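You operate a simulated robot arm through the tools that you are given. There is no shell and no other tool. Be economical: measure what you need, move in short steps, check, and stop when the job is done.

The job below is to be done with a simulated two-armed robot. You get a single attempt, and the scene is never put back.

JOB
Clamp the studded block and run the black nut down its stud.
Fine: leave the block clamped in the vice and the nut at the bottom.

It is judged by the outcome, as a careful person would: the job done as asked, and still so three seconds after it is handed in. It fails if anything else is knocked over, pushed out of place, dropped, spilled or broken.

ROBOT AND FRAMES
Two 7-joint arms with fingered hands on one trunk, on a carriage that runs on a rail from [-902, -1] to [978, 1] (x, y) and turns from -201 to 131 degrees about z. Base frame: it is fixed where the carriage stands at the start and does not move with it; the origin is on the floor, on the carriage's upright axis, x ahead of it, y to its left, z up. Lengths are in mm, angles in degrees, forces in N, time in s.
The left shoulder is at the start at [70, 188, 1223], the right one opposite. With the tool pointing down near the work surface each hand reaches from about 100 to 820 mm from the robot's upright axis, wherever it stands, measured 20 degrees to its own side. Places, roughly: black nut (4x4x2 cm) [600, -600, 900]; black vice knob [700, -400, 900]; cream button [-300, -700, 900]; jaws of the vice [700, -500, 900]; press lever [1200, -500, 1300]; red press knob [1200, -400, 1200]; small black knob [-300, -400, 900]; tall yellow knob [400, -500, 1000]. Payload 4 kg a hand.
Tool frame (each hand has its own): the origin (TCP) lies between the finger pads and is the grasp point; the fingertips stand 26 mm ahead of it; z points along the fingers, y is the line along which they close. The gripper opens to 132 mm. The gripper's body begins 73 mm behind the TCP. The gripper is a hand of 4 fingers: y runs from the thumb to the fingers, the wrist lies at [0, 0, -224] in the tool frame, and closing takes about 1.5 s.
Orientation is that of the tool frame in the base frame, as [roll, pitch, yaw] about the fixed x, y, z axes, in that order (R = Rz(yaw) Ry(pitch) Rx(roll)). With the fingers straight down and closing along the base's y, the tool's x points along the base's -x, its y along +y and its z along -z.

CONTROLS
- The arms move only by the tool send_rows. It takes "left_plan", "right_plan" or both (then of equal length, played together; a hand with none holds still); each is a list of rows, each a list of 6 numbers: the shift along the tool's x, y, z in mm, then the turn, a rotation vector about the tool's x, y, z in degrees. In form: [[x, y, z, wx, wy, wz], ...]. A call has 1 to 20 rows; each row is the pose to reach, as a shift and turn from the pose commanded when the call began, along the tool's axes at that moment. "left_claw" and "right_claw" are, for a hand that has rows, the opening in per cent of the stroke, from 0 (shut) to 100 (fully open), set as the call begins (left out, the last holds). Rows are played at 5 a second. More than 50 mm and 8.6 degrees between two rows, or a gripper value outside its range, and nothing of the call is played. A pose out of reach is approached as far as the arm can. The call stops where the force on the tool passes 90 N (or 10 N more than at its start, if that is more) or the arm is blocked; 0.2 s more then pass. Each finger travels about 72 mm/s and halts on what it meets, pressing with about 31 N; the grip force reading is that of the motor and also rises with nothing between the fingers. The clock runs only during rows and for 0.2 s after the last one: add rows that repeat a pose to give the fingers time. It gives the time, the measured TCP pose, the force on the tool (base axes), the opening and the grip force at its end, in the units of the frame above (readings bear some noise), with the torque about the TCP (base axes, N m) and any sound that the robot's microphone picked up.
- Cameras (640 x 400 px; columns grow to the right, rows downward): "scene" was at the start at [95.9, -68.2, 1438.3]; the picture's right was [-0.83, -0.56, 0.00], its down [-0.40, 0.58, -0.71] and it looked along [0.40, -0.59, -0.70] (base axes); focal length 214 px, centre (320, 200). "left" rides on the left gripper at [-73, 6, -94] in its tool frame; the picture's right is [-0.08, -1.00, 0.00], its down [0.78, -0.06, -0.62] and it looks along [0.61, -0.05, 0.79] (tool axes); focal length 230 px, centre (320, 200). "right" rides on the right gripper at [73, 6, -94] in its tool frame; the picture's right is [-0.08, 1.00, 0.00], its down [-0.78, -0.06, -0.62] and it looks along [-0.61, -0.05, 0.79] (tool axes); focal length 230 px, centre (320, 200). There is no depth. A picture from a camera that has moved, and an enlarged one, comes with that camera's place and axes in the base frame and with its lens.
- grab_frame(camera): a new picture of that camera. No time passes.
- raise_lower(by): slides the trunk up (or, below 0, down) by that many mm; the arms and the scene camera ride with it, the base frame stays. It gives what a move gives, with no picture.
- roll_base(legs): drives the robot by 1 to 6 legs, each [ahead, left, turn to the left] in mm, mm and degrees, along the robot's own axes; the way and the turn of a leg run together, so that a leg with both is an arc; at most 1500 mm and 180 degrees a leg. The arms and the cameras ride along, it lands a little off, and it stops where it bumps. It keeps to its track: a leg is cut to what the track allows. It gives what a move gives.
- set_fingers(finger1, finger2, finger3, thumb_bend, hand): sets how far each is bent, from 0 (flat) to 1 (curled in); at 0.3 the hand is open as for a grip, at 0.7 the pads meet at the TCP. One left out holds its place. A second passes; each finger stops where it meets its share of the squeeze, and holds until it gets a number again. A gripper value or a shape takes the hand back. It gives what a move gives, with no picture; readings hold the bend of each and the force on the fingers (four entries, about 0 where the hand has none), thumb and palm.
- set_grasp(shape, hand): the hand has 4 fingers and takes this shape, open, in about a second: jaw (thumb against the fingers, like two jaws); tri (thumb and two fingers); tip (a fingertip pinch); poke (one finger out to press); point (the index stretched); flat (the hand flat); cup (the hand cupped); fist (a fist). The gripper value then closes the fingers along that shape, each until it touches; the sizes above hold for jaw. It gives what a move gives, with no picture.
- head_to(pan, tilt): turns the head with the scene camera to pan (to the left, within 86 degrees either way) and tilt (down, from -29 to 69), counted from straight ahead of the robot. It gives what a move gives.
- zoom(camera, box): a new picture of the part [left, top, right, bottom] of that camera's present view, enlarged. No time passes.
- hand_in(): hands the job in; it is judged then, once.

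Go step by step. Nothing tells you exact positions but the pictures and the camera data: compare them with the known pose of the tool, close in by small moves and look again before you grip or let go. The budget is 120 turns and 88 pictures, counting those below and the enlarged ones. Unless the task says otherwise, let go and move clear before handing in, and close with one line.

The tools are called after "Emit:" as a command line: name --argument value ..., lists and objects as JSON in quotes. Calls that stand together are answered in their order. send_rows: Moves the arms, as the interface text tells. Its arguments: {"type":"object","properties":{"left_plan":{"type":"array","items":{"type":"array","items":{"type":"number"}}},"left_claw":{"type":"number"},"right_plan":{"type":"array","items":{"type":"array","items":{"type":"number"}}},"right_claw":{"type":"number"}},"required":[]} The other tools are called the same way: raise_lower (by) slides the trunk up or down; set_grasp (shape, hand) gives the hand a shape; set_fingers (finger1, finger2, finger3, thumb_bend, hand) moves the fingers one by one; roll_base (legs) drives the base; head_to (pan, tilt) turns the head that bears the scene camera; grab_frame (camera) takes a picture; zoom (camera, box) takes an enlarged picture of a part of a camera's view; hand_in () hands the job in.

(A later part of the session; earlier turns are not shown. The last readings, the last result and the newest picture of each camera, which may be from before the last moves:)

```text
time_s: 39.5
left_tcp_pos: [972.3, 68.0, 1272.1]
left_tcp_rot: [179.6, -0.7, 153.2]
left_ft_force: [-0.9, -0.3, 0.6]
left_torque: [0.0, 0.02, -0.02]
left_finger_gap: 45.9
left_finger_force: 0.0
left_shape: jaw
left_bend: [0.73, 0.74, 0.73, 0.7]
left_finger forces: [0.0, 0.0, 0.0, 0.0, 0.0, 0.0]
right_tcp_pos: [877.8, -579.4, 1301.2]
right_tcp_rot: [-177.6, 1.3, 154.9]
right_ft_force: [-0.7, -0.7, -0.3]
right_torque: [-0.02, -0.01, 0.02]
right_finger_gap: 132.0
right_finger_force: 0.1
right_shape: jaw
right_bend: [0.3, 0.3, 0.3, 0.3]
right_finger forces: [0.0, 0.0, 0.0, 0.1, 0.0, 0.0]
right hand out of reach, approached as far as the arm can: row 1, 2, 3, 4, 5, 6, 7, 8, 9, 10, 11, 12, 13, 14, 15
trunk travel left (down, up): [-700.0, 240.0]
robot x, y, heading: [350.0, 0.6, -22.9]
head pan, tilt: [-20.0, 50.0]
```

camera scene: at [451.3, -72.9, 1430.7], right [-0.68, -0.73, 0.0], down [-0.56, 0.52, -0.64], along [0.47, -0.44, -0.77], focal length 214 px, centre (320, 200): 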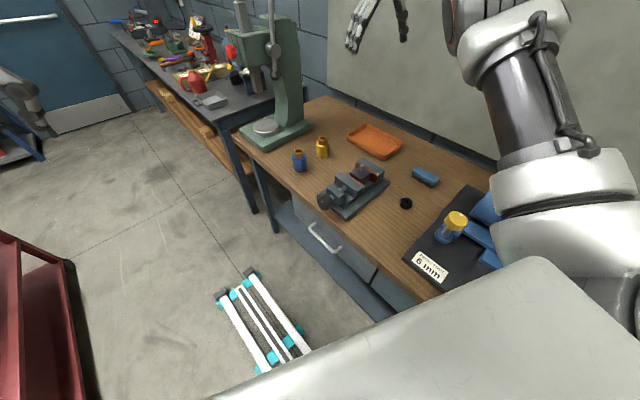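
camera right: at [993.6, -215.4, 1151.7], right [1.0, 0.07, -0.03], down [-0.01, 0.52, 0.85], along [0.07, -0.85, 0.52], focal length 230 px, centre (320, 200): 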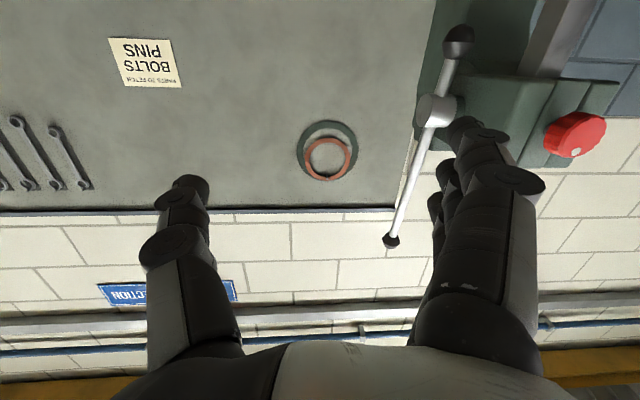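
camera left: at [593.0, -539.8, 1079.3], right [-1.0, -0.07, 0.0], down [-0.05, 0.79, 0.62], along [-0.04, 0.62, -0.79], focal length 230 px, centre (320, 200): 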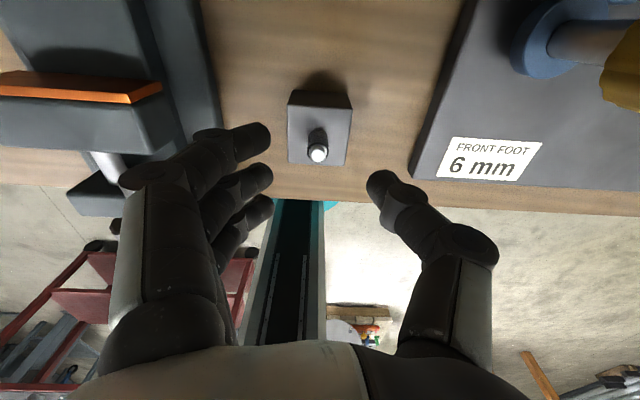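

The right elbow is locked straight, but the right arm isn't needed; it only must stay clear (high at z≈1300). I'll tuck the left hand in, turn back to face the bench, and stand so the left shoulder is in front of the knob.

Emit:
send_rows --left_plan '[[23, -22, 0, 0, 0, 0], [46, -45, 0, 0, 0, 0], [69, -67, 0, 0, 0, 0], [92, -90, 0, 0, 0, 0], [115, -112, 0, 0, 0, 0], [138, -134, 0, 0, 0, 0], [138, -134, 0, 0, 0, 0]]'

Emit:
roll_base --legs '[[0, 0, -67.3], [0, 220, 0]]'

Emit:
head_to --pan 10 --tilt 55

Emit:
grab_frame --camera "scene"

```text
time_s: 41.1
left_tcp_pos: [789.7, 10.2, 1271.2]
left_tcp_rot: [179.6, -0.9, 153.3]
left_ft_force: [0.7, 0.4, 0.0]
left_torque: [-0.01, -0.04, 0.01]
left_finger_gap: 45.9
left_finger_force: 0.1
left_shape: jaw
left_bend: [0.73, 0.74, 0.73, 0.7]
left_finger forces: [0.1, 0.1, 0.1, 0.0, 0.1, 0.0]
right_tcp_pos: [878.1, -578.4, 1300.1]
right_tcp_rot: [-177.4, 1.3, 155.0]
right_ft_force: [-1.0, -1.0, -0.9]
right_torque: [0.0, 0.03, 0.0]
right_finger_gap: 131.9
right_finger_force: 0.1
right_shape: jaw
right_bend: [0.3, 0.3, 0.3, 0.3]
right_finger forces: [0.0, 0.0, 0.0, 0.0, 0.0, 0.0]
trunk travel left (down, up): [-700.0, 240.0]
robot x, y, heading: [350.6, 0.6, -22.8]
head pan, tilt: [-20.0, 50.0]
```

```text
time_s: 45.7
left_tcp_pos: [750.1, -398.9, 1270.8]
left_tcp_rot: [179.4, -0.7, 86.6]
left_ft_force: [-0.1, 0.0, 0.6]
left_torque: [-0.01, -0.03, 0.02]
left_finger_gap: 45.7
left_finger_force: 0.0
left_shape: jaw
left_bend: [0.73, 0.74, 0.73, 0.7]
left_finger forces: [0.0, 0.1, 0.0, 0.0, 0.0, 0.1]
right_tcp_pos: [244.0, -715.0, 1300.0]
right_tcp_rot: [-177.5, 1.3, 88.2]
right_ft_force: [0.2, -0.2, 0.6]
right_torque: [0.0, -0.05, -0.01]
right_finger_gap: 132.1
right_finger_force: 0.1
right_shape: jaw
right_bend: [0.3, 0.3, 0.3, 0.3]
right_finger forces: [0.0, 0.0, 0.1, 0.1, 0.0, 0.1]
trunk travel left (down, up): [-700.0, 240.0]
robot x, y, heading: [569.6, 3.1, -89.6]
head pan, tilt: [-20.0, 50.0]
```

```text
time_s: 46.6
left_tcp_pos: [752.1, -398.7, 1271.1]
left_tcp_rot: [179.5, -0.7, 86.5]
left_ft_force: [-0.6, 0.0, -1.1]
left_torque: [-0.05, -0.02, 0.0]
left_finger_gap: 46.0
left_finger_force: 0.1
left_shape: jaw
left_bend: [0.73, 0.74, 0.73, 0.7]
left_finger forces: [0.0, 0.0, 0.0, 0.0, 0.0, 0.0]
right_tcp_pos: [246.6, -713.6, 1299.9]
right_tcp_rot: [-177.6, 1.3, 88.2]
right_ft_force: [-0.4, 1.1, 0.3]
right_torque: [0.0, 0.01, 0.01]
right_finger_gap: 131.7
right_finger_force: 0.2
right_shape: jaw
right_bend: [0.3, 0.3, 0.3, 0.3]
right_finger forces: [0.1, 0.0, 0.0, 0.0, 0.0, 0.0]
trunk travel left (down, up): [-700.0, 240.0]
robot x, y, heading: [568.5, 2.5, -89.5]
head pan, tilt: [10.0, 55.0]
```

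```text
57 pictures are left
camera scene: at [581.6, -121.1, 1424.2], right [-0.98, -0.18, 0.0], down [-0.15, 0.81, -0.57], along [0.1, -0.56, -0.82], focal length 214 px, centre (320, 200)
```

scene: 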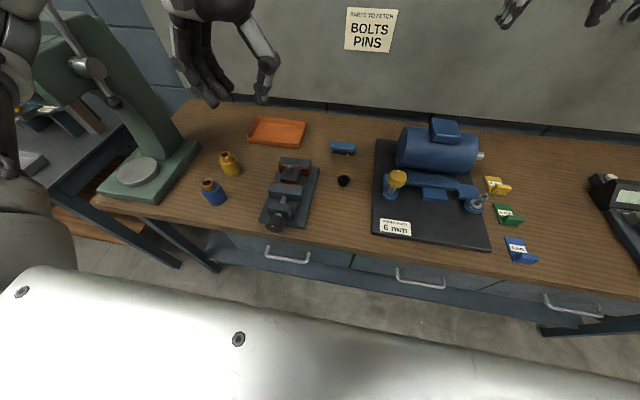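

Raising the trunk for arm room, then pitching the left hand halfway toward horizontal while lowering.

Emit:
raise_lower --by 150

Emit:
send_rows --left_plan '[[6, 0, 40, 0, -7.5, 0], [12, 0, 80, 0, -15, 0], [18, 0, 120, 0, -22.5, 0], [24, 0, 160, 0, -30, 0], [30, 0, 200, 0, -37.5, 0], [36, 0, 240, 0, -45, 0], [40, 0, 270, 0, -45, 0], [40, 0, 270, 0, -45, 0]]'

```text
time_s: 48.4
left_tcp_pos: [752.3, -399.0, 1421.2]
left_tcp_rot: [179.5, -0.7, 86.5]
left_ft_force: [0.3, 0.3, -0.1]
left_torque: [0.01, 0.0, -0.01]
left_finger_gap: 45.6
left_finger_force: 0.0
left_shape: jaw
left_bend: [0.73, 0.74, 0.73, 0.7]
left_finger forces: [0.0, 0.0, 0.0, 0.0, 0.0, 0.1]
right_tcp_pos: [246.5, -713.7, 1449.1]
right_tcp_rot: [-177.6, 1.3, 88.1]
right_ft_force: [-0.4, 0.1, 0.1]
right_torque: [0.0, -0.01, -0.04]
right_finger_gap: 131.9
right_finger_force: 0.0
right_shape: jaw
right_bend: [0.3, 0.3, 0.3, 0.3]
right_finger forces: [0.0, 0.0, 0.1, 0.0, 0.0, 0.0]
trunk travel left (down, up): [-850.0, 90.0]
robot x, y, heading: [567.7, 1.7, -89.6]
head pan, tilt: [10.0, 55.0]
```

```text
time_s: 50.2
left_tcp_pos: [753.7, -446.0, 1179.9]
left_tcp_rot: [179.4, 44.2, 86.3]
left_ft_force: [0.0, 0.2, -0.5]
left_torque: [-0.03, 0.01, 0.0]
left_finger_gap: 46.0
left_finger_force: 0.2
left_shape: jaw
left_bend: [0.73, 0.74, 0.73, 0.7]
left_finger forces: [0.0, 0.0, 0.1, 0.1, 0.0, 0.1]
left hand out of reach, approached as far as the arm can: row 5, 6, 7, 8
right_tcp_pos: [248.5, -716.4, 1448.0]
right_tcp_rot: [-177.5, 1.2, 88.1]
right_ft_force: [0.4, 0.4, 0.1]
right_torque: [-0.01, 0.02, 0.04]
right_finger_gap: 131.7
right_finger_force: 0.1
right_shape: jaw
right_bend: [0.3, 0.3, 0.3, 0.3]
right_finger forces: [0.1, 0.0, 0.1, 0.0, 0.0, 0.0]
trunk travel left (down, up): [-850.0, 90.0]
robot x, y, heading: [570.1, -0.2, -89.5]
head pan, tilt: [10.0, 55.0]
```

That was too close to the shoulder, not a wrist limit. I'll descend first, then finish pitching to horizontal in front of the knob.

Emit:
send_rows --left_plan '[[26.5, 0, 26.5, 0, 0, 0], [53, 0, 53, 0, 0, 0], [79.5, 0, 79.5, 0, 0, 0], [106, 0, 106, 0, 0, 0], [119, 0, 103, 0, -7.5, 0], [132, 0, 100, 0, -15, 0], [145, 0, 96, 0, -22.5, 0], [158, 0, 93, 0, -30, 0], [171, 0, 90, 0, -37.5, 0], [184, 0, 86, 0, -45, 0], [184, 0, 86, 0, -45, 0]]'

Emit:
grab_frame --camera "left"

Emit:
grab_frame --camera "scene"

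```text
time_s: 52.6
left_tcp_pos: [643.8, -510.1, 1059.4]
left_tcp_rot: [173.7, 85.5, 81.8]
left_ft_force: [0.9, 0.4, -0.7]
left_torque: [-0.01, 0.0, -0.03]
left_finger_gap: 46.2
left_finger_force: 0.1
left_shape: jaw
left_bend: [0.73, 0.74, 0.73, 0.7]
left_finger forces: [0.1, 0.0, 0.0, 0.0, 0.1, 0.0]
left hand out of reach, approached as far as the arm can: row 5, 6, 7, 8, 9, 10, 11
right_tcp_pos: [248.7, -714.9, 1449.5]
right_tcp_rot: [-177.5, 1.3, 88.2]
right_ft_force: [-0.3, 0.3, -0.3]
right_torque: [0.01, 0.01, -0.03]
right_finger_gap: 131.8
right_finger_force: 0.1
right_shape: jaw
right_bend: [0.3, 0.3, 0.3, 0.3]
right_finger forces: [0.1, 0.0, 0.0, 0.0, 0.0, 0.1]
trunk travel left (down, up): [-850.0, 90.0]
robot x, y, heading: [567.6, 2.7, -89.4]
head pan, tilt: [10.0, 55.0]
```

```text
56 pictures are left
camera left: at [653.3, -423.8, 1139.0], right [-1.0, 0.03, 0.07], down [-0.03, 0.68, -0.73], along [-0.07, -0.74, -0.67], focal length 230 px, centre (320, 200)
```

left: 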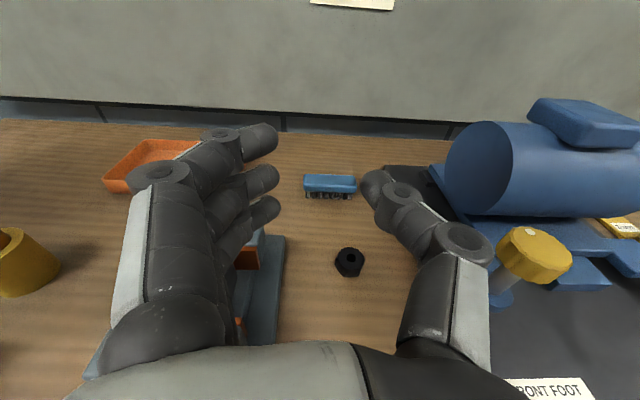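

```text
55 pictures are left
camera scene: at [584.3, -121.5, 1574.2], right [-0.98, -0.18, 0.0], down [-0.15, 0.81, -0.57], along [0.1, -0.56, -0.82], focal length 214 px, centre (320, 200)
```

scene: 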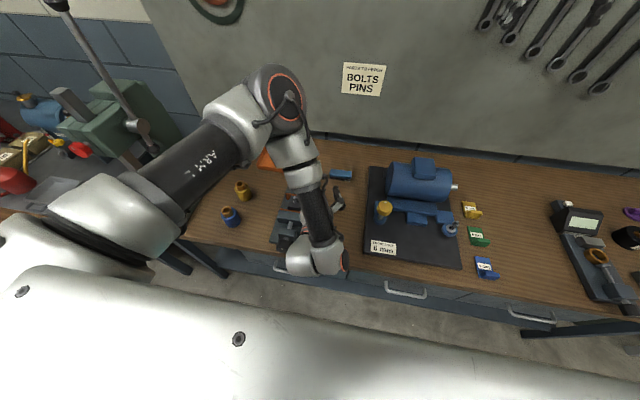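

The elbow sits forward, so the frontal horizontal pose is blocked. I'll retrace to a hand-down pose, then use a stance to the left of the vice, where the left hand points medially — a more natural posture.

Emit:
send_rows --left_plan '[[-15, 0, 22, 0, 7.5, 0], [-30, 0, 44, 0, 15, 0], [-45, 0, 66, 0, 22.5, 0], [-60, 0, 88, 0, 30, 0], [-75, 0, 110, 0, 37.5, 0], [-90, 0, 130, 0, 45, 0], [-125, 0, 135, 0, 52.5, 0], [-160, 0, 140, 0, 60, 0], [-195, 0, 145, 0, 67.5, 0], [-230, 0, 150, 0, 75, 0], [-262, 0, 155, 0, 82.5, 0], [-290, 0, 160, 0, 90, 0], [-290, 0, 160, 0, 90, 0]]'

```text
time_s: 55.4
left_tcp_pos: [635.2, -691.4, 1336.3]
left_tcp_rot: [179.6, -4.6, 88.0]
left_ft_force: [-0.1, -0.3, -0.4]
left_torque: [-0.01, 0.01, 0.03]
left_finger_gap: 46.2
left_finger_force: 0.0
left_shape: jaw
left_bend: [0.73, 0.74, 0.73, 0.7]
left_finger forces: [0.0, 0.0, 0.1, 0.0, 0.0, 0.0]
right_tcp_pos: [245.6, -714.0, 1450.5]
right_tcp_rot: [-177.6, 1.4, 88.2]
right_ft_force: [0.5, 0.5, -0.2]
right_torque: [0.02, 0.04, -0.05]
right_finger_gap: 132.0
right_finger_force: 0.0
right_shape: jaw
right_bend: [0.3, 0.3, 0.3, 0.3]
right_finger forces: [0.0, 0.0, 0.0, 0.0, 0.0, 0.1]
trunk travel left (down, up): [-850.0, 90.0]
robot x, y, heading: [567.6, -1.6, -89.6]
head pan, tilt: [10.0, 55.0]
```

No "out of reach" this time, so it may still be converging. I'll hold and see.

Emit:
send_rows --left_plan '[[0, 0, 0, 0, 0, 0], [0, 0, 0, 0, 0, 0], [0, 0, 0, 0, 0, 0], [0, 0, 0, 0, 0, 0], [0, 0, 0, 0, 0, 0]]'

Emit:
grab_frame --camera "scene"

```text
time_s: 56.6
left_tcp_pos: [634.6, -692.6, 1336.3]
left_tcp_rot: [179.3, -4.5, 88.2]
left_ft_force: [-0.6, -0.8, -0.3]
left_torque: [-0.01, 0.0, 0.04]
left_finger_gap: 46.0
left_finger_force: 0.1
left_shape: jaw
left_bend: [0.73, 0.74, 0.73, 0.7]
left_finger forces: [0.0, 0.0, 0.1, 0.0, 0.0, 0.1]
right_tcp_pos: [245.8, -714.3, 1450.3]
right_tcp_rot: [-177.6, 1.2, 88.2]
right_ft_force: [-0.4, 0.4, -0.3]
right_torque: [0.01, 0.0, -0.01]
right_finger_gap: 131.8
right_finger_force: 0.1
right_shape: jaw
right_bend: [0.3, 0.3, 0.3, 0.3]
right_finger forces: [0.0, 0.0, 0.0, 0.1, 0.0, 0.0]
trunk travel left (down, up): [-850.0, 90.0]
robot x, y, heading: [568.5, 1.1, -89.6]
head pan, tilt: [10.0, 55.0]
```

```text
54 pictures are left
camera scene: at [581.7, -121.0, 1574.2], right [-0.98, -0.18, 0.0], down [-0.15, 0.81, -0.57], along [0.1, -0.56, -0.82], focal length 214 px, centre (320, 200)
```

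scene: 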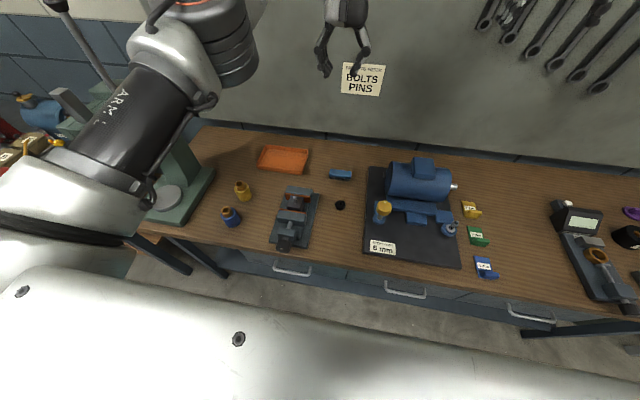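

I now understand: after an out-of-reach row, the next call starts from the reached pose, so neither arm is stuck. I'll tuck both arms in tool-down, then lower the trunk and move to the new stance.

Emit:
send_rows --left_plan '[[25, 10, 0, 0, -1, 0], [50, 20, 0, 0, -2, 0], [75, 30, 0, 0, -3, 0], [100, 40, 0, 0, -4, 0], [125, 50, 0, 0, -4.5, 0], [150, 60, 0, 0, -4.5, 0], [175, 70, 0, 0, -4.5, 0], [200, 80, 0, 0, -4.5, 0], [225, 90, 0, 0, -4.5, 0], [250, 100, 0, 0, -4.5, 0], [275, 110, 0, 0, -4.5, 0], [290, 113, 0, 0, -4.5, 0]]' --right_plan '[[39, -9, 0, 0, 0, 0], [78, -18, 0, 0, 0, 0], [117, -27, 0, 0, 0, 0], [156, -36, 0, 0, 0, 0], [195, -45, 0, 0, 0, 0], [234, -54, 0, 0, 0, 0], [273, -63, 0, 0, 0, 0], [312, -72, 0, 0, 0, 0], [351, -81, 0, 0, 0, 0], [390, -90, 0, 0, 0, 0], [429, -99, 0, 0, 0, 0], [464, -108, 0, 0, 0, 0]]'

Emit:
raise_lower --by -150

```text
time_s: 59.2
left_tcp_pos: [758.3, -405.3, 1358.7]
left_tcp_rot: [179.5, 0.0, 88.2]
left_ft_force: [0.6, 0.3, -0.6]
left_torque: [0.0, 0.01, 0.02]
left_finger_gap: 46.3
left_finger_force: 0.1
left_shape: jaw
left_bend: [0.73, 0.74, 0.73, 0.7]
left_finger forces: [0.0, 0.1, 0.0, 0.0, 0.1, 0.0]
right_tcp_pos: [245.8, -713.1, 1450.1]
right_tcp_rot: [-177.5, 1.5, 88.1]
right_ft_force: [0.7, -0.6, 0.0]
right_torque: [-0.03, 0.05, -0.01]
right_finger_gap: 131.8
right_finger_force: 0.0
right_shape: jaw
right_bend: [0.3, 0.3, 0.3, 0.3]
right_finger forces: [0.0, 0.0, 0.0, 0.1, 0.0, 0.0]
right hand out of reach, approached as far as the arm can: row 1, 2, 3, 4, 5, 6, 7, 8, 9, 10, 11, 12
trunk travel left (down, up): [-850.0, 90.0]
robot x, y, heading: [570.8, -0.6, -89.7]
head pan, tilt: [10.0, 55.0]
```

```text
time_s: 60.9
left_tcp_pos: [758.3, -406.3, 1208.5]
left_tcp_rot: [179.3, 0.0, 88.0]
left_ft_force: [0.4, -0.3, -0.2]
left_torque: [0.01, 0.0, -0.02]
left_finger_gap: 46.0
left_finger_force: 0.0
left_shape: jaw
left_bend: [0.73, 0.74, 0.73, 0.7]
left_finger forces: [0.0, 0.0, 0.0, 0.0, 0.0, 0.0]
right_tcp_pos: [246.6, -713.5, 1300.3]
right_tcp_rot: [-177.7, 1.3, 88.3]
right_ft_force: [-0.3, -0.1, 0.2]
right_torque: [-0.01, 0.02, 0.02]
right_finger_gap: 131.7
right_finger_force: 0.1
right_shape: jaw
right_bend: [0.3, 0.3, 0.3, 0.3]
right_finger forces: [0.1, 0.1, 0.1, 0.0, 0.0, 0.0]
trunk travel left (down, up): [-700.0, 240.0]
robot x, y, heading: [569.3, 1.4, -89.8]
head pan, tilt: [10.0, 55.0]
```

The right arm really is pinned in place by its present orientation. I'll try freeing it by tilting its hand outward while drawing inward.

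Emit:
send_rows --right_plan '[[0, -5, 0, 0, -8, 0], [0, -10, 0, 0, -16, 0], [0, -15, 0, 0, -24, 0], [0, -20, 0, 0, -32, 0], [0, -25, 0, 0, -40, 0], [30, -30, 10, 0, -40, 0], [60, -40, 20, 0, -40, 0], [90, -50, 30, 0, -40, 0], [120, -60, 40, 0, -40, 0], [150, -70, 50, 0, -40, 0], [180, -80, 60, 0, -40, 0]]'

```text
time_s: 63.3
left_tcp_pos: [757.4, -403.9, 1210.6]
left_tcp_rot: [179.4, 0.1, 88.0]
left_ft_force: [0.3, 0.8, 0.3]
left_torque: [-0.01, 0.0, -0.02]
left_finger_gap: 46.0
left_finger_force: 0.0
left_shape: jaw
left_bend: [0.73, 0.74, 0.73, 0.7]
left_finger forces: [0.0, 0.0, 0.1, 0.0, 0.0, 0.0]
right_tcp_pos: [167.2, -531.7, 1238.5]
right_tcp_rot: [-176.8, 41.4, 90.2]
right_ft_force: [-0.3, -0.5, 0.1]
right_torque: [-0.01, -0.01, 0.03]
right_finger_gap: 131.9
right_finger_force: 0.0
right_shape: jaw
right_bend: [0.3, 0.3, 0.3, 0.3]
right_finger forces: [0.1, 0.0, 0.1, 0.0, 0.0, 0.0]
right hand out of reach, approached as far as the arm can: row 1
trunk travel left (down, up): [-700.0, 240.0]
robot x, y, heading: [567.4, 0.5, -89.4]
head pan, tilt: [10.0, 55.0]
```

Freed. Finish tucking the right arm in, tool down, then drive to the new stance at x≈250 facing along the rail.

Emit:
send_rows --right_plan '[[22, -5, -19, 0, 6, 0], [44, -10, -38, 0, 12, 0], [66, -15, -57, 0, 18, 0], [88, -20, -76, 0, 24, 0], [110, -25, -95, 0, 30, 0], [132, -30, -114, 0, 36, 0], [150, -30, -132, 0, 40, 0], [150, -30, -132, 0, 40, 0]]'

Emit:
roll_base --legs '[[0, -320, 0], [0, 0, 85]]'

Emit:
head_to --pan -35 --tilt 45

Emit:
grab_frame --camera "scene"

```text
time_s: 65.1
left_tcp_pos: [758.2, -405.9, 1208.7]
left_tcp_rot: [179.4, -0.1, 88.1]
left_ft_force: [0.8, -0.1, 0.1]
left_torque: [0.03, 0.04, -0.01]
left_finger_gap: 46.3
left_finger_force: 0.0
left_shape: jaw
left_bend: [0.73, 0.74, 0.73, 0.7]
left_finger forces: [0.1, 0.1, 0.1, 0.0, 0.0, 0.1]
right_tcp_pos: [147.3, -332.7, 1240.9]
right_tcp_rot: [-177.6, 1.2, 88.3]
right_ft_force: [0.0, -0.6, -0.3]
right_torque: [0.0, 0.01, -0.02]
right_finger_gap: 132.1
right_finger_force: 0.2
right_shape: jaw
right_bend: [0.3, 0.3, 0.3, 0.3]
right_finger forces: [0.0, 0.0, 0.0, 0.0, 0.0, 0.1]
trunk travel left (down, up): [-700.0, 240.0]
robot x, y, heading: [568.5, 0.7, -89.2]
head pan, tilt: [10.0, 55.0]
```

```text
time_s: 70.9
left_tcp_pos: [674.4, 152.3, 1208.8]
left_tcp_rot: [179.3, 0.0, 173.2]
left_ft_force: [-0.6, 0.2, 0.9]
left_torque: [-0.02, 0.02, 0.0]
left_finger_gap: 46.5
left_finger_force: 0.1
left_shape: jaw
left_bend: [0.73, 0.74, 0.73, 0.7]
left_finger forces: [0.1, 0.0, 0.0, 0.1, 0.0, 0.1]
right_tcp_pos: [547.6, -448.8, 1240.0]
right_tcp_rot: [-177.6, 1.3, 173.2]
right_ft_force: [0.0, 0.0, 0.4]
right_torque: [0.0, 0.0, -0.03]
right_finger_gap: 131.8
right_finger_force: 0.1
right_shape: jaw
right_bend: [0.3, 0.3, 0.3, 0.3]
right_finger forces: [0.0, 0.1, 0.0, 0.0, 0.0, 0.0]
trunk travel left (down, up): [-700.0, 240.0]
robot x, y, heading: [249.9, 3.4, -4.6]
head pan, tilt: [10.0, 55.0]
```

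```text
time_s: 72.0
left_tcp_pos: [673.1, 153.5, 1210.2]
left_tcp_rot: [179.4, 0.1, 173.2]
left_ft_force: [0.7, 0.0, 0.1]
left_torque: [0.01, 0.0, -0.01]
left_finger_gap: 46.1
left_finger_force: 0.0
left_shape: jaw
left_bend: [0.73, 0.74, 0.73, 0.7]
left_finger forces: [0.0, 0.0, 0.1, 0.1, 0.1, 0.0]
right_tcp_pos: [545.6, -448.4, 1241.0]
right_tcp_rot: [-177.5, 1.3, 173.3]
right_ft_force: [0.4, 0.5, -0.5]
right_torque: [0.02, 0.0, 0.0]
right_finger_gap: 132.1
right_finger_force: 0.0
right_shape: jaw
right_bend: [0.3, 0.3, 0.3, 0.3]
right_finger forces: [0.0, 0.0, 0.0, 0.0, 0.0, 0.0]
trunk travel left (down, up): [-700.0, 240.0]
robot x, y, heading: [249.2, 2.2, -4.5]
head pan, tilt: [-35.0, 45.0]
```

```text
53 pictures are left
camera scene: at [364.0, -56.1, 1437.6], right [-0.64, -0.77, 0.0], down [-0.55, 0.45, -0.71], along [0.55, -0.45, -0.71], focal length 214 px, centre (320, 200)
```

scene: 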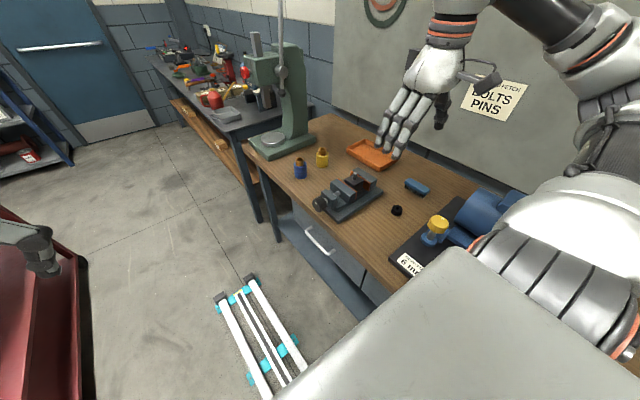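

Now pitching the left hand medially toward the knob, in two stages.

Emit:
send_rows --left_plan '[[-10, -32, 24, 7.5, 0, 0], [-20, -64, 48, 15, 0, 0], [-30, -96, 72, 22.5, 0, 0], [-40, -128, 96, 30, 0, 0], [-50, -160, 120, 37.5, 0, 0], [-60, -192, 146, 45, 0, 0], [-60, -192, 146, 45, 0, 0]]'

```text
time_s: 73.6
left_tcp_pos: [710.9, -43.0, 1061.2]
left_tcp_rot: [-135.5, 0.0, 173.2]
left_ft_force: [-0.5, 0.7, 0.4]
left_torque: [-0.02, 0.03, 0.02]
left_finger_gap: 46.0
left_finger_force: 0.2
left_shape: jaw
left_bend: [0.73, 0.74, 0.73, 0.7]
left_finger forces: [0.0, 0.1, 0.1, 0.0, 0.0, 0.0]
right_tcp_pos: [546.3, -448.7, 1240.9]
right_tcp_rot: [-177.6, 1.3, 173.1]
right_ft_force: [-0.2, -0.6, 0.0]
right_torque: [-0.01, 0.02, 0.04]
right_finger_gap: 131.8
right_finger_force: 0.1
right_shape: jaw
right_bend: [0.3, 0.3, 0.3, 0.3]
right_finger forces: [0.0, 0.0, 0.0, 0.0, 0.0, 0.1]
trunk travel left (down, up): [-700.0, 240.0]
robot x, y, heading: [250.6, -1.7, -4.5]
head pan, tilt: [-35.0, 45.0]
```

That works well. Second half to horizontal.

Emit:
send_rows --left_plan '[[-9, -6, 35, 6.5, 0, 0], [-17, -12, 70, 13, 0, 0], [-26, -18, 105, 19.5, 0, 0], [-34, -24, 140, 26, 0, 0], [-43, -30, 175, 32.5, 0, 0], [-51, -36, 210, 39, 0, 0], [-60, -41, 245, 45, 0, 0], [-60, -41, 245, 45, 0, 0]]'

Emit:
grab_frame --camera "left"

Emit:
grab_frame --camera "scene"

```text
time_s: 75.4
left_tcp_pos: [746.4, -249.2, 915.6]
left_tcp_rot: [-90.5, 0.0, 173.2]
left_ft_force: [0.1, 0.7, 0.3]
left_torque: [-0.01, 0.01, 0.03]
left_finger_gap: 46.1
left_finger_force: 0.0
left_shape: jaw
left_bend: [0.73, 0.74, 0.73, 0.7]
left_finger forces: [0.1, 0.1, 0.1, 0.1, 0.0, 0.0]
right_tcp_pos: [548.0, -447.8, 1241.1]
right_tcp_rot: [-177.5, 1.2, 173.2]
right_ft_force: [-0.3, 0.7, 0.3]
right_torque: [-0.03, -0.02, -0.02]
right_finger_gap: 132.0
right_finger_force: 0.0
right_shape: jaw
right_bend: [0.3, 0.3, 0.3, 0.3]
right_finger forces: [0.1, 0.0, 0.0, 0.0, 0.0, 0.1]
trunk travel left (down, up): [-700.0, 240.0]
robot x, y, heading: [251.8, -0.5, -4.9]
head pan, tilt: [-35.0, 45.0]
```

```text
52 pictures are left
camera left: at [831.1, -165.6, 909.6], right [0.08, -0.02, 1.0], down [-0.71, 0.7, 0.07], along [-0.7, -0.71, 0.04], focal length 230 px, centre (320, 200)
```

left: 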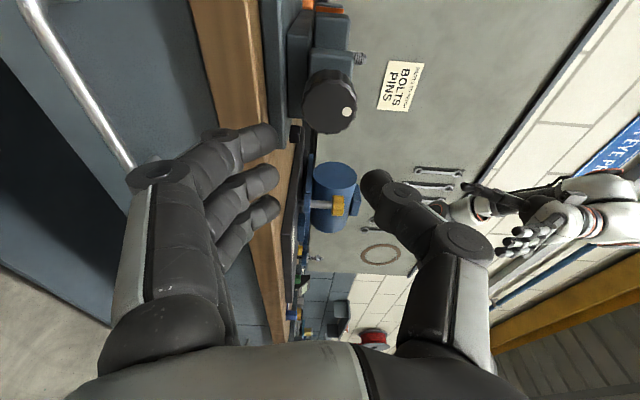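

```text
51 pictures are left
camera scene: at [364.0, -55.2, 1437.7], right [-0.64, -0.77, 0.0], down [-0.55, 0.45, -0.71], along [0.55, -0.45, -0.71], focal length 214 px, centre (320, 200)
```

scene: 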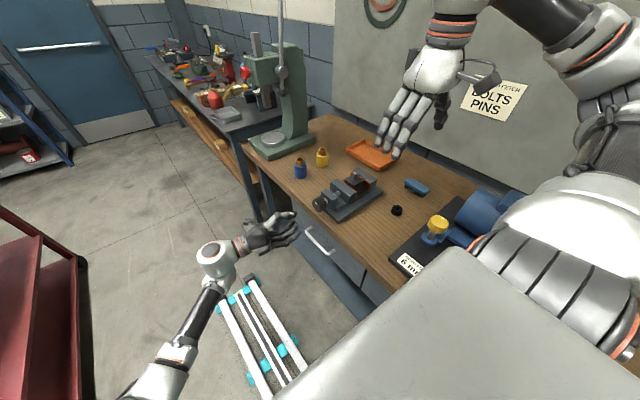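

Excellent: the hand faces the knob, whose axis I place at about (749, z≈919), radius ~24. Correcting yaw and height, then winding the wrist back to test its roll range.

Emit:
send_rows --left_plan '[[-2, -3.5, 0, 0, -6.8, 0], [-2, -3.5, 0, 0, -6.8, 0]]' --left_claw 50

Emit:
send_rows --left_plan '[[0, 0, 0, 0, 0, -8.5], [0, 0, 0, 0, 0, -17], [0, 0, 0, 0, 0, -25.5], [0, 0, 0, 0, 0, -34], [0, 0, 0, 0, 0, -42.5], [0, 0, 0, 0, 0, -51], [0, 0, 0, 0, 0, -59.5], [0, 0, 0, 0, 0, -68], [0, 0, 0, 0, 0, -76.5], [0, 0, 0, 0, 0, -85], [0, 0, 0, 0, 0, -93.5], [0, 0, 0, 0, 0, -102], [0, 0, 0, 0, 0, -110], [0, 0, 0, 0, 0, -118], [0, 0, 0, 0, 0, -126], [0, 0, 0, 0, 0, -134], [0, 0, 0, 0, 0, -134]]'

```text
time_s: 76.0
left_tcp_pos: [749.5, -249.1, 918.6]
left_tcp_rot: [-90.6, 0.0, 179.9]
left_ft_force: [-0.4, 0.0, 0.8]
left_torque: [0.02, -0.01, 0.02]
left_finger_gap: 65.0
left_finger_force: 0.0
left_shape: jaw
left_bend: [0.73, 0.73, 0.73, 0.7]
left_finger forces: [0.1, 0.0, 0.0, 0.1, 0.0, 0.1]
right_tcp_pos: [547.5, -448.8, 1240.6]
right_tcp_rot: [-177.5, 1.3, 173.0]
right_ft_force: [-0.4, -0.1, 0.4]
right_torque: [0.02, 0.02, 0.04]
right_finger_gap: 131.8
right_finger_force: 0.0
right_shape: jaw
right_bend: [0.3, 0.3, 0.3, 0.3]
right_finger forces: [0.1, 0.0, 0.0, 0.0, 0.0, 0.0]
trunk travel left (down, up): [-700.0, 240.0]
robot x, y, heading: [253.0, 1.1, -4.4]
head pan, tilt: [-35.0, 45.0]
```

```text
time_s: 79.6
left_tcp_pos: [747.7, -250.2, 917.9]
left_tcp_rot: [90.8, -46.0, -0.6]
left_ft_force: [-0.5, -0.1, -0.2]
left_torque: [-0.01, -0.03, -0.04]
left_finger_gap: 65.3
left_finger_force: 0.1
left_shape: jaw
left_bend: [0.73, 0.73, 0.73, 0.7]
left_finger forces: [0.1, 0.0, 0.0, 0.0, 0.1, 0.0]
right_tcp_pos: [546.8, -449.0, 1240.8]
right_tcp_rot: [-177.7, 1.3, 173.2]
right_ft_force: [-0.7, 0.2, -0.7]
right_torque: [0.04, 0.0, 0.05]
right_finger_gap: 131.8
right_finger_force: 0.0
right_shape: jaw
right_bend: [0.3, 0.3, 0.3, 0.3]
right_finger forces: [0.1, 0.1, 0.0, 0.0, 0.0, 0.0]
trunk travel left (down, up): [-700.0, 240.0]
robot x, y, heading: [252.7, -1.9, -4.8]
head pan, tilt: [-35.0, 45.0]
```

Roll range is large. Advancing close to the knob and checking alignment.

Emit:
send_rows --left_plan '[[0, 0, 30, 0, 0, 0], [0, 0, 65, 0, 0, 0], [0, 0, 65, 0, 0, 0]]'

Emit:
grab_frame --camera "left"

Emit:
zoom --camera "scene" --box '[250, 150, 400, 270]'

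```text
time_s: 80.4
left_tcp_pos: [748.8, -314.6, 918.2]
left_tcp_rot: [90.7, -46.0, -0.6]
left_ft_force: [0.3, 0.3, 0.3]
left_torque: [0.0, 0.01, 0.03]
left_finger_gap: 65.1
left_finger_force: 0.1
left_shape: jaw
left_bend: [0.73, 0.73, 0.73, 0.7]
left_finger forces: [0.0, 0.0, 0.0, 0.1, 0.0, 0.0]
right_tcp_pos: [546.7, -447.6, 1241.1]
right_tcp_rot: [-177.4, 1.3, 173.3]
right_ft_force: [0.6, 0.0, 0.7]
right_torque: [0.0, -0.04, 0.0]
right_finger_gap: 132.1
right_finger_force: 0.1
right_shape: jaw
right_bend: [0.3, 0.3, 0.3, 0.3]
right_finger forces: [0.0, 0.0, 0.1, 0.0, 0.1, 0.0]
trunk travel left (down, up): [-700.0, 240.0]
robot x, y, heading: [252.1, 4.2, -4.6]
head pan, tilt: [-35.0, 45.0]
```

```text
50 pictures are left
camera left: at [695.0, -221.2, 870.0], right [0.66, 0.01, -0.75], down [0.59, 0.61, 0.53], along [0.46, -0.79, 0.4], focal length 230 px, centre (320, 200)
```

left: 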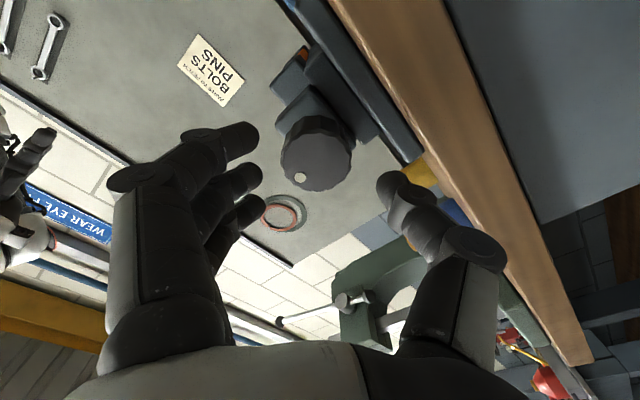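

```text
3.33 times, centred on (325, 210) of scene
camera zoom: at [364.1, -55.0, 1437.7], right [-0.64, -0.77, 0.0], down [-0.55, 0.45, -0.71], along [0.55, -0.45, -0.71], focal length 715 px, centre (303, 167)
```

zoom: 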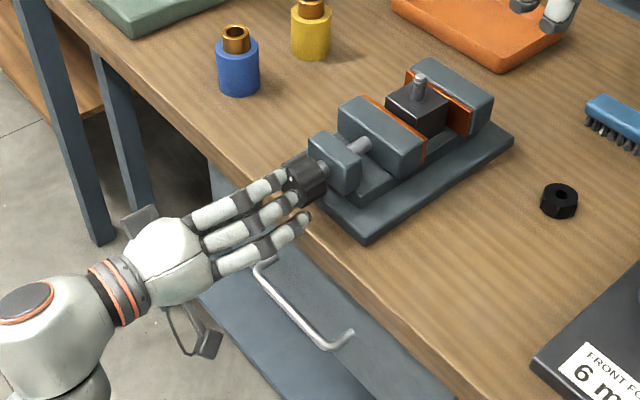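

Aligned to within 2–3 mm. Advance over the knob and grip.

Emit:
send_rows --left_plan '[[2.5, 1, 18, 0, 0, 0], [2.5, 1, 36, 0, 0, 0], [2.5, 1, 36, 0, 0, 0]]'

Emit:
send_rows --left_plan '[[0, 0, 0, 0, 0, 0], [0, 0, 0, 0, 0, 0], [0, 0, 0, 0, 0, 0], [0, 0, 0, 0, 0, 0]]' --left_claw 0

Emit:
grab_frame --camera "left"

```text
time_s: 81.2
left_tcp_pos: [750.3, -350.1, 920.7]
left_tcp_rot: [90.8, -46.1, -0.5]
left_ft_force: [-0.5, -1.3, -0.2]
left_torque: [-0.01, 0.01, -0.03]
left_finger_gap: 65.0
left_finger_force: 0.1
left_shape: jaw
left_bend: [0.73, 0.73, 0.73, 0.7]
left_finger forces: [0.1, 0.0, 0.0, 0.0, 0.0, 0.0]
right_tcp_pos: [547.5, -447.5, 1239.6]
right_tcp_rot: [-177.6, 1.3, 173.2]
right_ft_force: [0.4, 0.4, -0.9]
right_torque: [-0.02, 0.0, 0.0]
right_finger_gap: 132.0
right_finger_force: 0.1
right_shape: jaw
right_bend: [0.3, 0.3, 0.3, 0.3]
right_finger forces: [0.0, 0.1, 0.0, 0.1, 0.0, 0.0]
trunk travel left (down, up): [-700.0, 240.0]
robot x, y, heading: [252.8, 0.4, -4.4]
head pan, tilt: [-35.0, 45.0]
```

```text
time_s: 82.2
left_tcp_pos: [749.2, -349.9, 921.0]
left_tcp_rot: [90.8, -46.1, -0.6]
left_ft_force: [0.3, -2.5, 0.1]
left_torque: [-0.04, 0.0, -0.04]
left_finger_gap: 34.2
left_finger_force: 31.5
left_shape: jaw
left_bend: [0.73, 0.74, 0.73, 0.7]
left_finger forces: [8.4, 9.6, 8.7, 0.1, 28.1, 0.0]
right_tcp_pos: [547.7, -449.3, 1240.5]
right_tcp_rot: [-177.6, 1.3, 173.1]
right_ft_force: [-0.2, 0.7, -0.2]
right_torque: [-0.01, 0.02, 0.01]
right_finger_gap: 131.9
right_finger_force: 0.0
right_shape: jaw
right_bend: [0.3, 0.3, 0.3, 0.3]
right_finger forces: [0.0, 0.1, 0.0, 0.0, 0.0, 0.0]
trunk travel left (down, up): [-700.0, 240.0]
robot x, y, heading: [251.2, -1.7, -4.2]
head pan, tilt: [-35.0, 45.0]
```

```text
48 pictures are left
camera left: at [695.9, -257.9, 872.0], right [0.66, 0.01, -0.75], down [0.59, 0.61, 0.53], along [0.46, -0.79, 0.4], focal length 230 px, centre (320, 200)
```

left: 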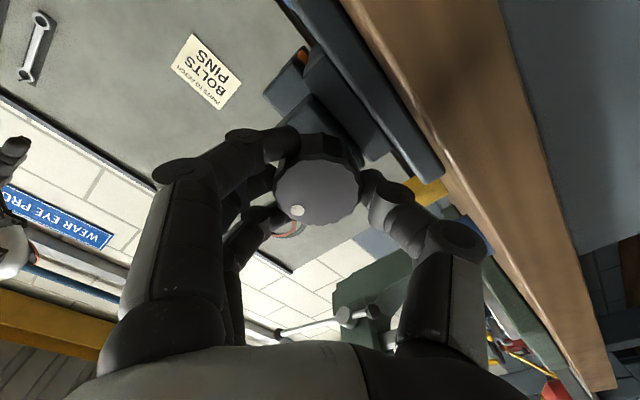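

All fingers hold. Turning clockwise ~85° to see response.

Emit:
send_rows --left_plan '[[0, 0, 0, 0, 0, 8.5], [0, 0, 0, 0, 0, 17], [0, 0, 0, 0, 0, 25.5], [0, 0, 0, 0, 0, 34], [0, 0, 0, 0, 0, 42.5], [0, 0, 0, 0, 0, 51], [0, 0, 0, 0, 0, 59.5], [0, 0, 0, 0, 0, 68], [0, 0, 0, 0, 0, 76.5], [0, 0, 0, 0, 0, 85], [0, 0, 0, 0, 0, 85]]'

Emit:
grab_frame --camera "left"

Emit:
zoom --camera "scene" --box '[250, 150, 400, 270]'

```text
time_s: 84.6
left_tcp_pos: [749.5, -351.4, 921.5]
left_tcp_rot: [-90.9, -48.7, -179.5]
left_ft_force: [0.5, -2.0, 13.4]
left_torque: [-0.35, -0.1, 0.1]
left_finger_gap: 33.9
left_finger_force: 31.0
left_shape: jaw
left_bend: [0.73, 0.74, 0.73, 0.7]
left_finger forces: [8.6, 8.8, 11.3, 0.0, 34.5, 0.0]
right_tcp_pos: [546.1, -447.9, 1241.4]
right_tcp_rot: [-177.6, 1.4, 173.2]
right_ft_force: [0.9, 0.9, 0.4]
right_torque: [-0.01, 0.0, -0.01]
right_finger_gap: 131.9
right_finger_force: 0.0
right_shape: jaw
right_bend: [0.3, 0.3, 0.3, 0.3]
right_finger forces: [0.0, 0.0, 0.1, 0.0, 0.0, 0.0]
trunk travel left (down, up): [-700.0, 240.0]
robot x, y, heading: [252.1, 3.3, -4.6]
head pan, tilt: [-35.0, 45.0]
```

```text
47 pictures are left
camera left: at [793.8, -257.9, 862.8], right [0.8, -0.01, 0.6], down [-0.47, 0.61, 0.64], along [-0.37, -0.79, 0.49], focal length 230 px, centre (320, 200)
```

left: 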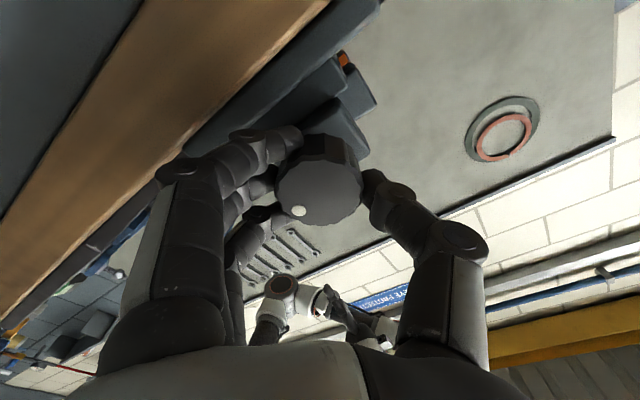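

```text
3.33 times, centred on (325, 210) of scene
camera zoom: at [362.6, -55.5, 1437.8], right [-0.64, -0.77, 0.0], down [-0.54, 0.45, -0.71], along [0.55, -0.45, -0.71], focal length 715 px, centre (303, 167)
```

zoom: 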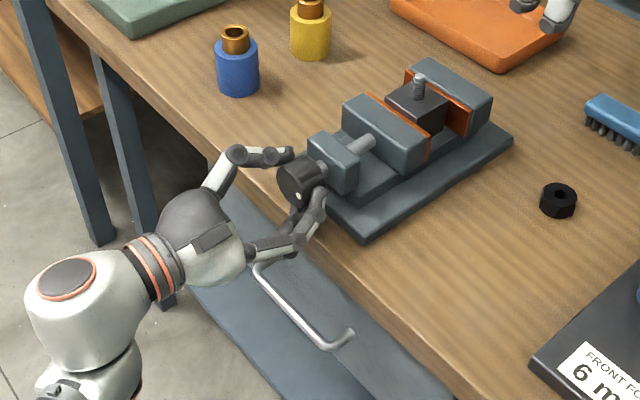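

The knob turned with the hand and the moving jaw advanced several mm. Continuing clockwise.

Emit:
send_rows --left_plan '[[0, 0, 0, 0, 0, 8.5], [0, 0, 0, 0, 0, 17], [0, 0, 0, 0, 0, 25.5], [0, 0, 0, 0, 0, 34], [0, 0, 0, 0, 0, 42.5], [0, 0, 0, 0, 0, 51], [0, 0, 0, 0, 0, 59.5], [0, 0, 0, 0, 0, 68], [0, 0, 0, 0, 0, 76.5], [0, 0, 0, 0, 0, 85], [0, 0, 0, 0, 0, 93.5], [0, 0, 0, 0, 0, 102], [0, 0, 0, 0, 0, 102]]'

Emit:
zoom --camera "scene" --box '[250, 150, 400, 270]'

```text
time_s: 87.4
left_tcp_pos: [749.7, -349.3, 918.1]
left_tcp_rot: [-91.7, 53.5, 178.7]
left_ft_force: [-14.8, -16.9, 12.7]
left_torque: [-0.32, 1.02, -0.23]
left_finger_gap: 32.9
left_finger_force: 31.4
left_shape: jaw
left_bend: [0.73, 0.74, 0.73, 0.7]
left_finger forces: [6.5, 6.9, 17.6, 0.0, 36.5, 0.0]
right_tcp_pos: [543.6, -450.8, 1241.0]
right_tcp_rot: [-177.8, 1.5, 173.2]
right_ft_force: [0.2, 0.5, 0.7]
right_torque: [0.0, 0.01, 0.01]
right_finger_gap: 132.2
right_finger_force: 0.1
right_shape: jaw
right_bend: [0.3, 0.3, 0.3, 0.3]
right_finger forces: [0.1, 0.1, 0.1, 0.1, 0.1, 0.0]
trunk travel left (down, up): [-700.0, 240.0]
robot x, y, heading: [250.7, -0.5, -4.5]
head pan, tilt: [-35.0, 45.0]
```

```text
3.33 times, centred on (325, 210) of scene
camera zoom: at [360.2, -58.1, 1437.9], right [-0.64, -0.77, 0.0], down [-0.54, 0.45, -0.71], along [0.55, -0.45, -0.71], focal length 715 px, centre (303, 167)
```

zoom: 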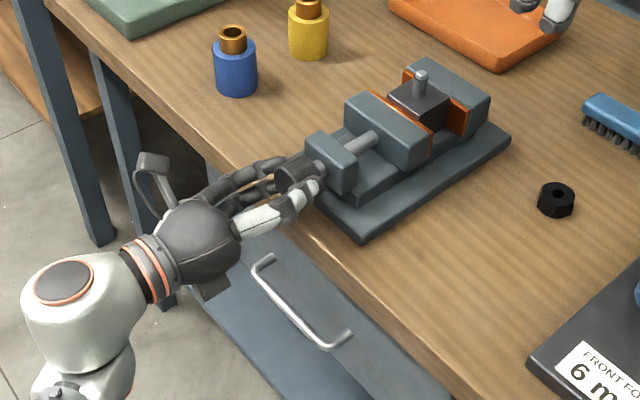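

Torque has risen to ~1 N·m. Looking closely at jaws and block.

Emit:
zoom --camera "scene" --box '[315, 155, 375, 215]'

Emit:
grab_frame --camera "left"

```text
6.67 times, centred on (345, 185) of scene
camera zoom: at [360.2, -58.1, 1437.9], right [-0.64, -0.77, 0.0], down [-0.54, 0.45, -0.71], along [0.55, -0.45, -0.71], focal length 1430 px, centre (153, 300)
```

zoom: 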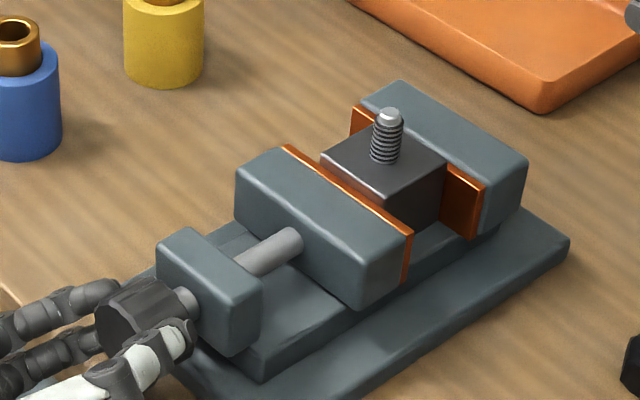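

```text
43 pictures are left
camera left: at [798.4, -257.5, 974.5], right [-0.76, -0.01, 0.66], down [-0.52, 0.63, -0.58], along [-0.4, -0.78, -0.48], focal length 230 px, centre (320, 200)
```

left: 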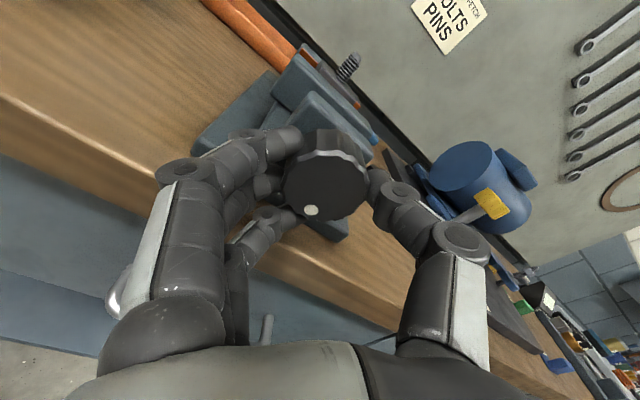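

The jaw touches the block; a little more clockwise to drive it against the fixed jaw and clamp.

Emit:
send_rows --left_plan '[[0, 0, 0, 0, 0, 8.5], [0, 0, 0, 0, 0, 17], [0, 0, 0, 0, 0, 25.5], [0, 0, 0, 0, 0, 34], [0, 0, 0, 0, 0, 42.5], [0, 0, 0, 0, 0, 51], [0, 0, 0, 0, 0, 59.5], [0, 0, 0, 0, 0, 68], [0, 0, 0, 0, 0, 68]]'

Emit:
zoom --camera "scene" --box '[315, 155, 375, 215]'

Emit:
grab_frame --camera "left"

```text
time_s: 88.3
left_tcp_pos: [809.9, -242.9, 847.7]
left_tcp_rot: [-140.8, 76.1, 136.1]
left_ft_force: [0.6, 0.1, -0.5]
left_torque: [-0.01, 0.0, 0.01]
left_finger_gap: 16.5
left_finger_force: 30.8
left_shape: jaw
left_bend: [0.76, 0.77, 0.76, 0.76]
left_finger forces: [0.0, 0.1, 0.1, 0.0, 0.1, 0.0]
left hand out of reach, approached as far as the arm can: row 3, 4
right_tcp_pos: [550.5, -446.2, 1240.2]
right_tcp_rot: [-177.5, 1.2, 173.5]
right_ft_force: [0.3, -0.2, -0.4]
right_torque: [-0.04, 0.01, 0.03]
right_finger_gap: 131.8
right_finger_force: 0.1
right_shape: jaw
right_bend: [0.3, 0.3, 0.3, 0.3]
right_finger forces: [0.0, 0.0, 0.0, 0.0, 0.0, 0.0]
trunk travel left (down, up): [-700.0, 240.0]
robot x, y, heading: [249.2, 1.4, -4.5]
head pan, tilt: [-35.0, 45.0]
stopped in row 4 (left hand): the arm was blocked; the commanded pose is now the measured one
```

```text
6.67 times, centred on (345, 185) of scene
camera zoom: at [365.9, -54.2, 1437.4], right [-0.63, -0.77, 0.0], down [-0.55, 0.45, -0.71], along [0.55, -0.45, -0.71], focal length 1430 px, centre (153, 300)
```

zoom: 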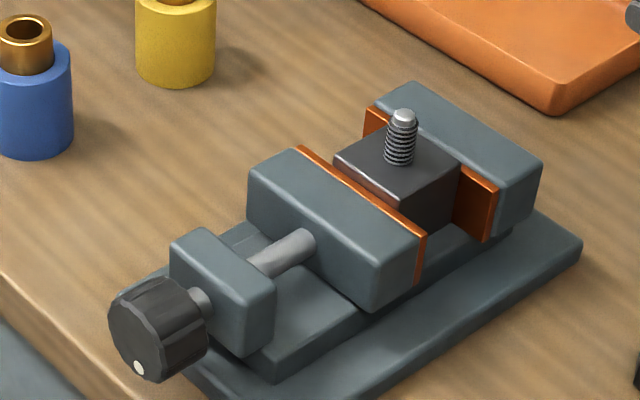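

```text
41 pictures are left
camera left: at [819.9, -164.9, 934.6], right [-0.96, -0.15, 0.23], down [-0.26, 0.73, -0.64], along [-0.07, -0.67, -0.74], focal length 230 px, centre (320, 200)
```

left: 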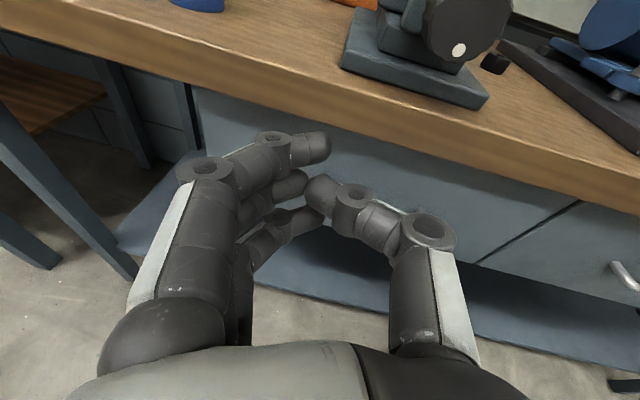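

The wrist hit its roll limit (~+65°) and the hand slipped off; the vice is unharmed and block looks nearly clamped. I'll realign the hand and wind it back.

Emit:
send_rows --left_plan '[[-6, -7, 0.6, 1.3, -0.3, -8], [-13, -15, 1.2, 2.7, -0.5, -16], [-20, -22, 2, 4, -0.8, -24], [-26, -30, 2.6, 5.4, -1, -32], [-32, -37, 3.2, 6.7, -1.3, -40], [-39, -44, 3.8, 8.1, -1.6, -48], [-46, -52, 4.5, 9.4, -1.9, -56], [-52, -59, 5, 10.8, -2.1, -64], [-58, -66, 5.8, 12.1, -2.4, -72], [-65, -74, 6.4, 13.5, -2.7, -80.1], [-65, -74, 6.4, 13.5, -2.7, -80.1]]' --left_claw 50

Emit:
send_rows --left_plan '[[0, 0, 0, 0, 0, -8.5], [0, 0, 0, 0, 0, -17], [0, 0, 0, 0, 0, -25.5], [0, 0, 0, 0, 0, -34], [0, 0, 0, 0, 0, -42.5], [0, 0, 0, 0, 0, -51], [0, 0, 0, 0, 0, -59.5], [0, 0, 0, 0, 0, -68], [0, 0, 0, 0, 0, -76.5], [0, 0, 0, 0, 0, -85], [0, 0, 0, 0, 0, -93.5], [0, 0, 0, 0, 0, -102], [0, 0, 0, 0, 0, -110], [0, 0, 0, 0, 0, -118], [0, 0, 0, 0, 0, -126], [0, 0, 0, 0, 0, -134], [0, 0, 0, 0, 0, -134]]'

Emit:
grab_frame --camera "left"

```text
time_s: 90.7
left_tcp_pos: [746.3, -273.1, 921.6]
left_tcp_rot: [-89.5, -0.1, 179.8]
left_ft_force: [0.4, -0.2, -0.1]
left_torque: [0.02, -0.01, -0.02]
left_finger_gap: 65.3
left_finger_force: 0.1
left_shape: jaw
left_bend: [0.73, 0.73, 0.73, 0.7]
left_finger forces: [0.0, 0.0, 0.0, 0.1, 0.1, 0.1]
right_tcp_pos: [549.0, -448.2, 1239.9]
right_tcp_rot: [-177.7, 1.4, 173.4]
right_ft_force: [-0.1, -0.3, -0.1]
right_torque: [0.01, 0.02, 0.02]
right_finger_gap: 131.8
right_finger_force: 0.0
right_shape: jaw
right_bend: [0.3, 0.3, 0.3, 0.3]
right_finger forces: [0.0, 0.0, 0.0, 0.0, 0.1, 0.0]
trunk travel left (down, up): [-700.0, 240.0]
robot x, y, heading: [249.4, -1.0, -4.4]
head pan, tilt: [-35.0, 45.0]
```

```text
time_s: 94.3
left_tcp_pos: [746.7, -274.2, 922.1]
left_tcp_rot: [89.4, -45.9, 0.2]
left_ft_force: [0.2, -0.6, 0.7]
left_torque: [-0.01, -0.01, -0.02]
left_finger_gap: 65.1
left_finger_force: 0.1
left_shape: jaw
left_bend: [0.73, 0.73, 0.73, 0.7]
left_finger forces: [0.1, 0.1, 0.0, 0.0, 0.0, 0.0]
right_tcp_pos: [547.8, -448.2, 1240.7]
right_tcp_rot: [-177.5, 1.4, 173.4]
right_ft_force: [-0.1, 0.2, 0.1]
right_torque: [0.0, 0.02, 0.0]
right_finger_gap: 131.8
right_finger_force: 0.0
right_shape: jaw
right_bend: [0.3, 0.3, 0.3, 0.3]
right_finger forces: [0.0, 0.1, 0.0, 0.1, 0.0, 0.1]
trunk travel left (down, up): [-700.0, 240.0]
robot x, y, heading: [252.2, -2.0, -4.3]
head pan, tilt: [-35.0, 45.0]
```

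```text
40 pictures are left
camera left: at [693.5, -182.0, 873.1], right [0.66, -0.01, -0.75], down [0.59, 0.62, 0.52], along [0.46, -0.79, 0.41], focal length 230 px, centre (320, 200)
```

left: 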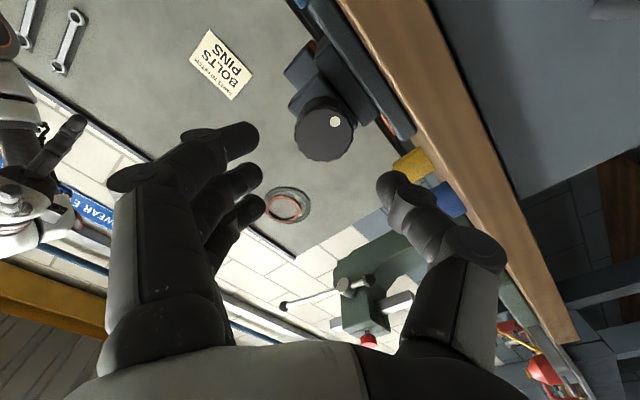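

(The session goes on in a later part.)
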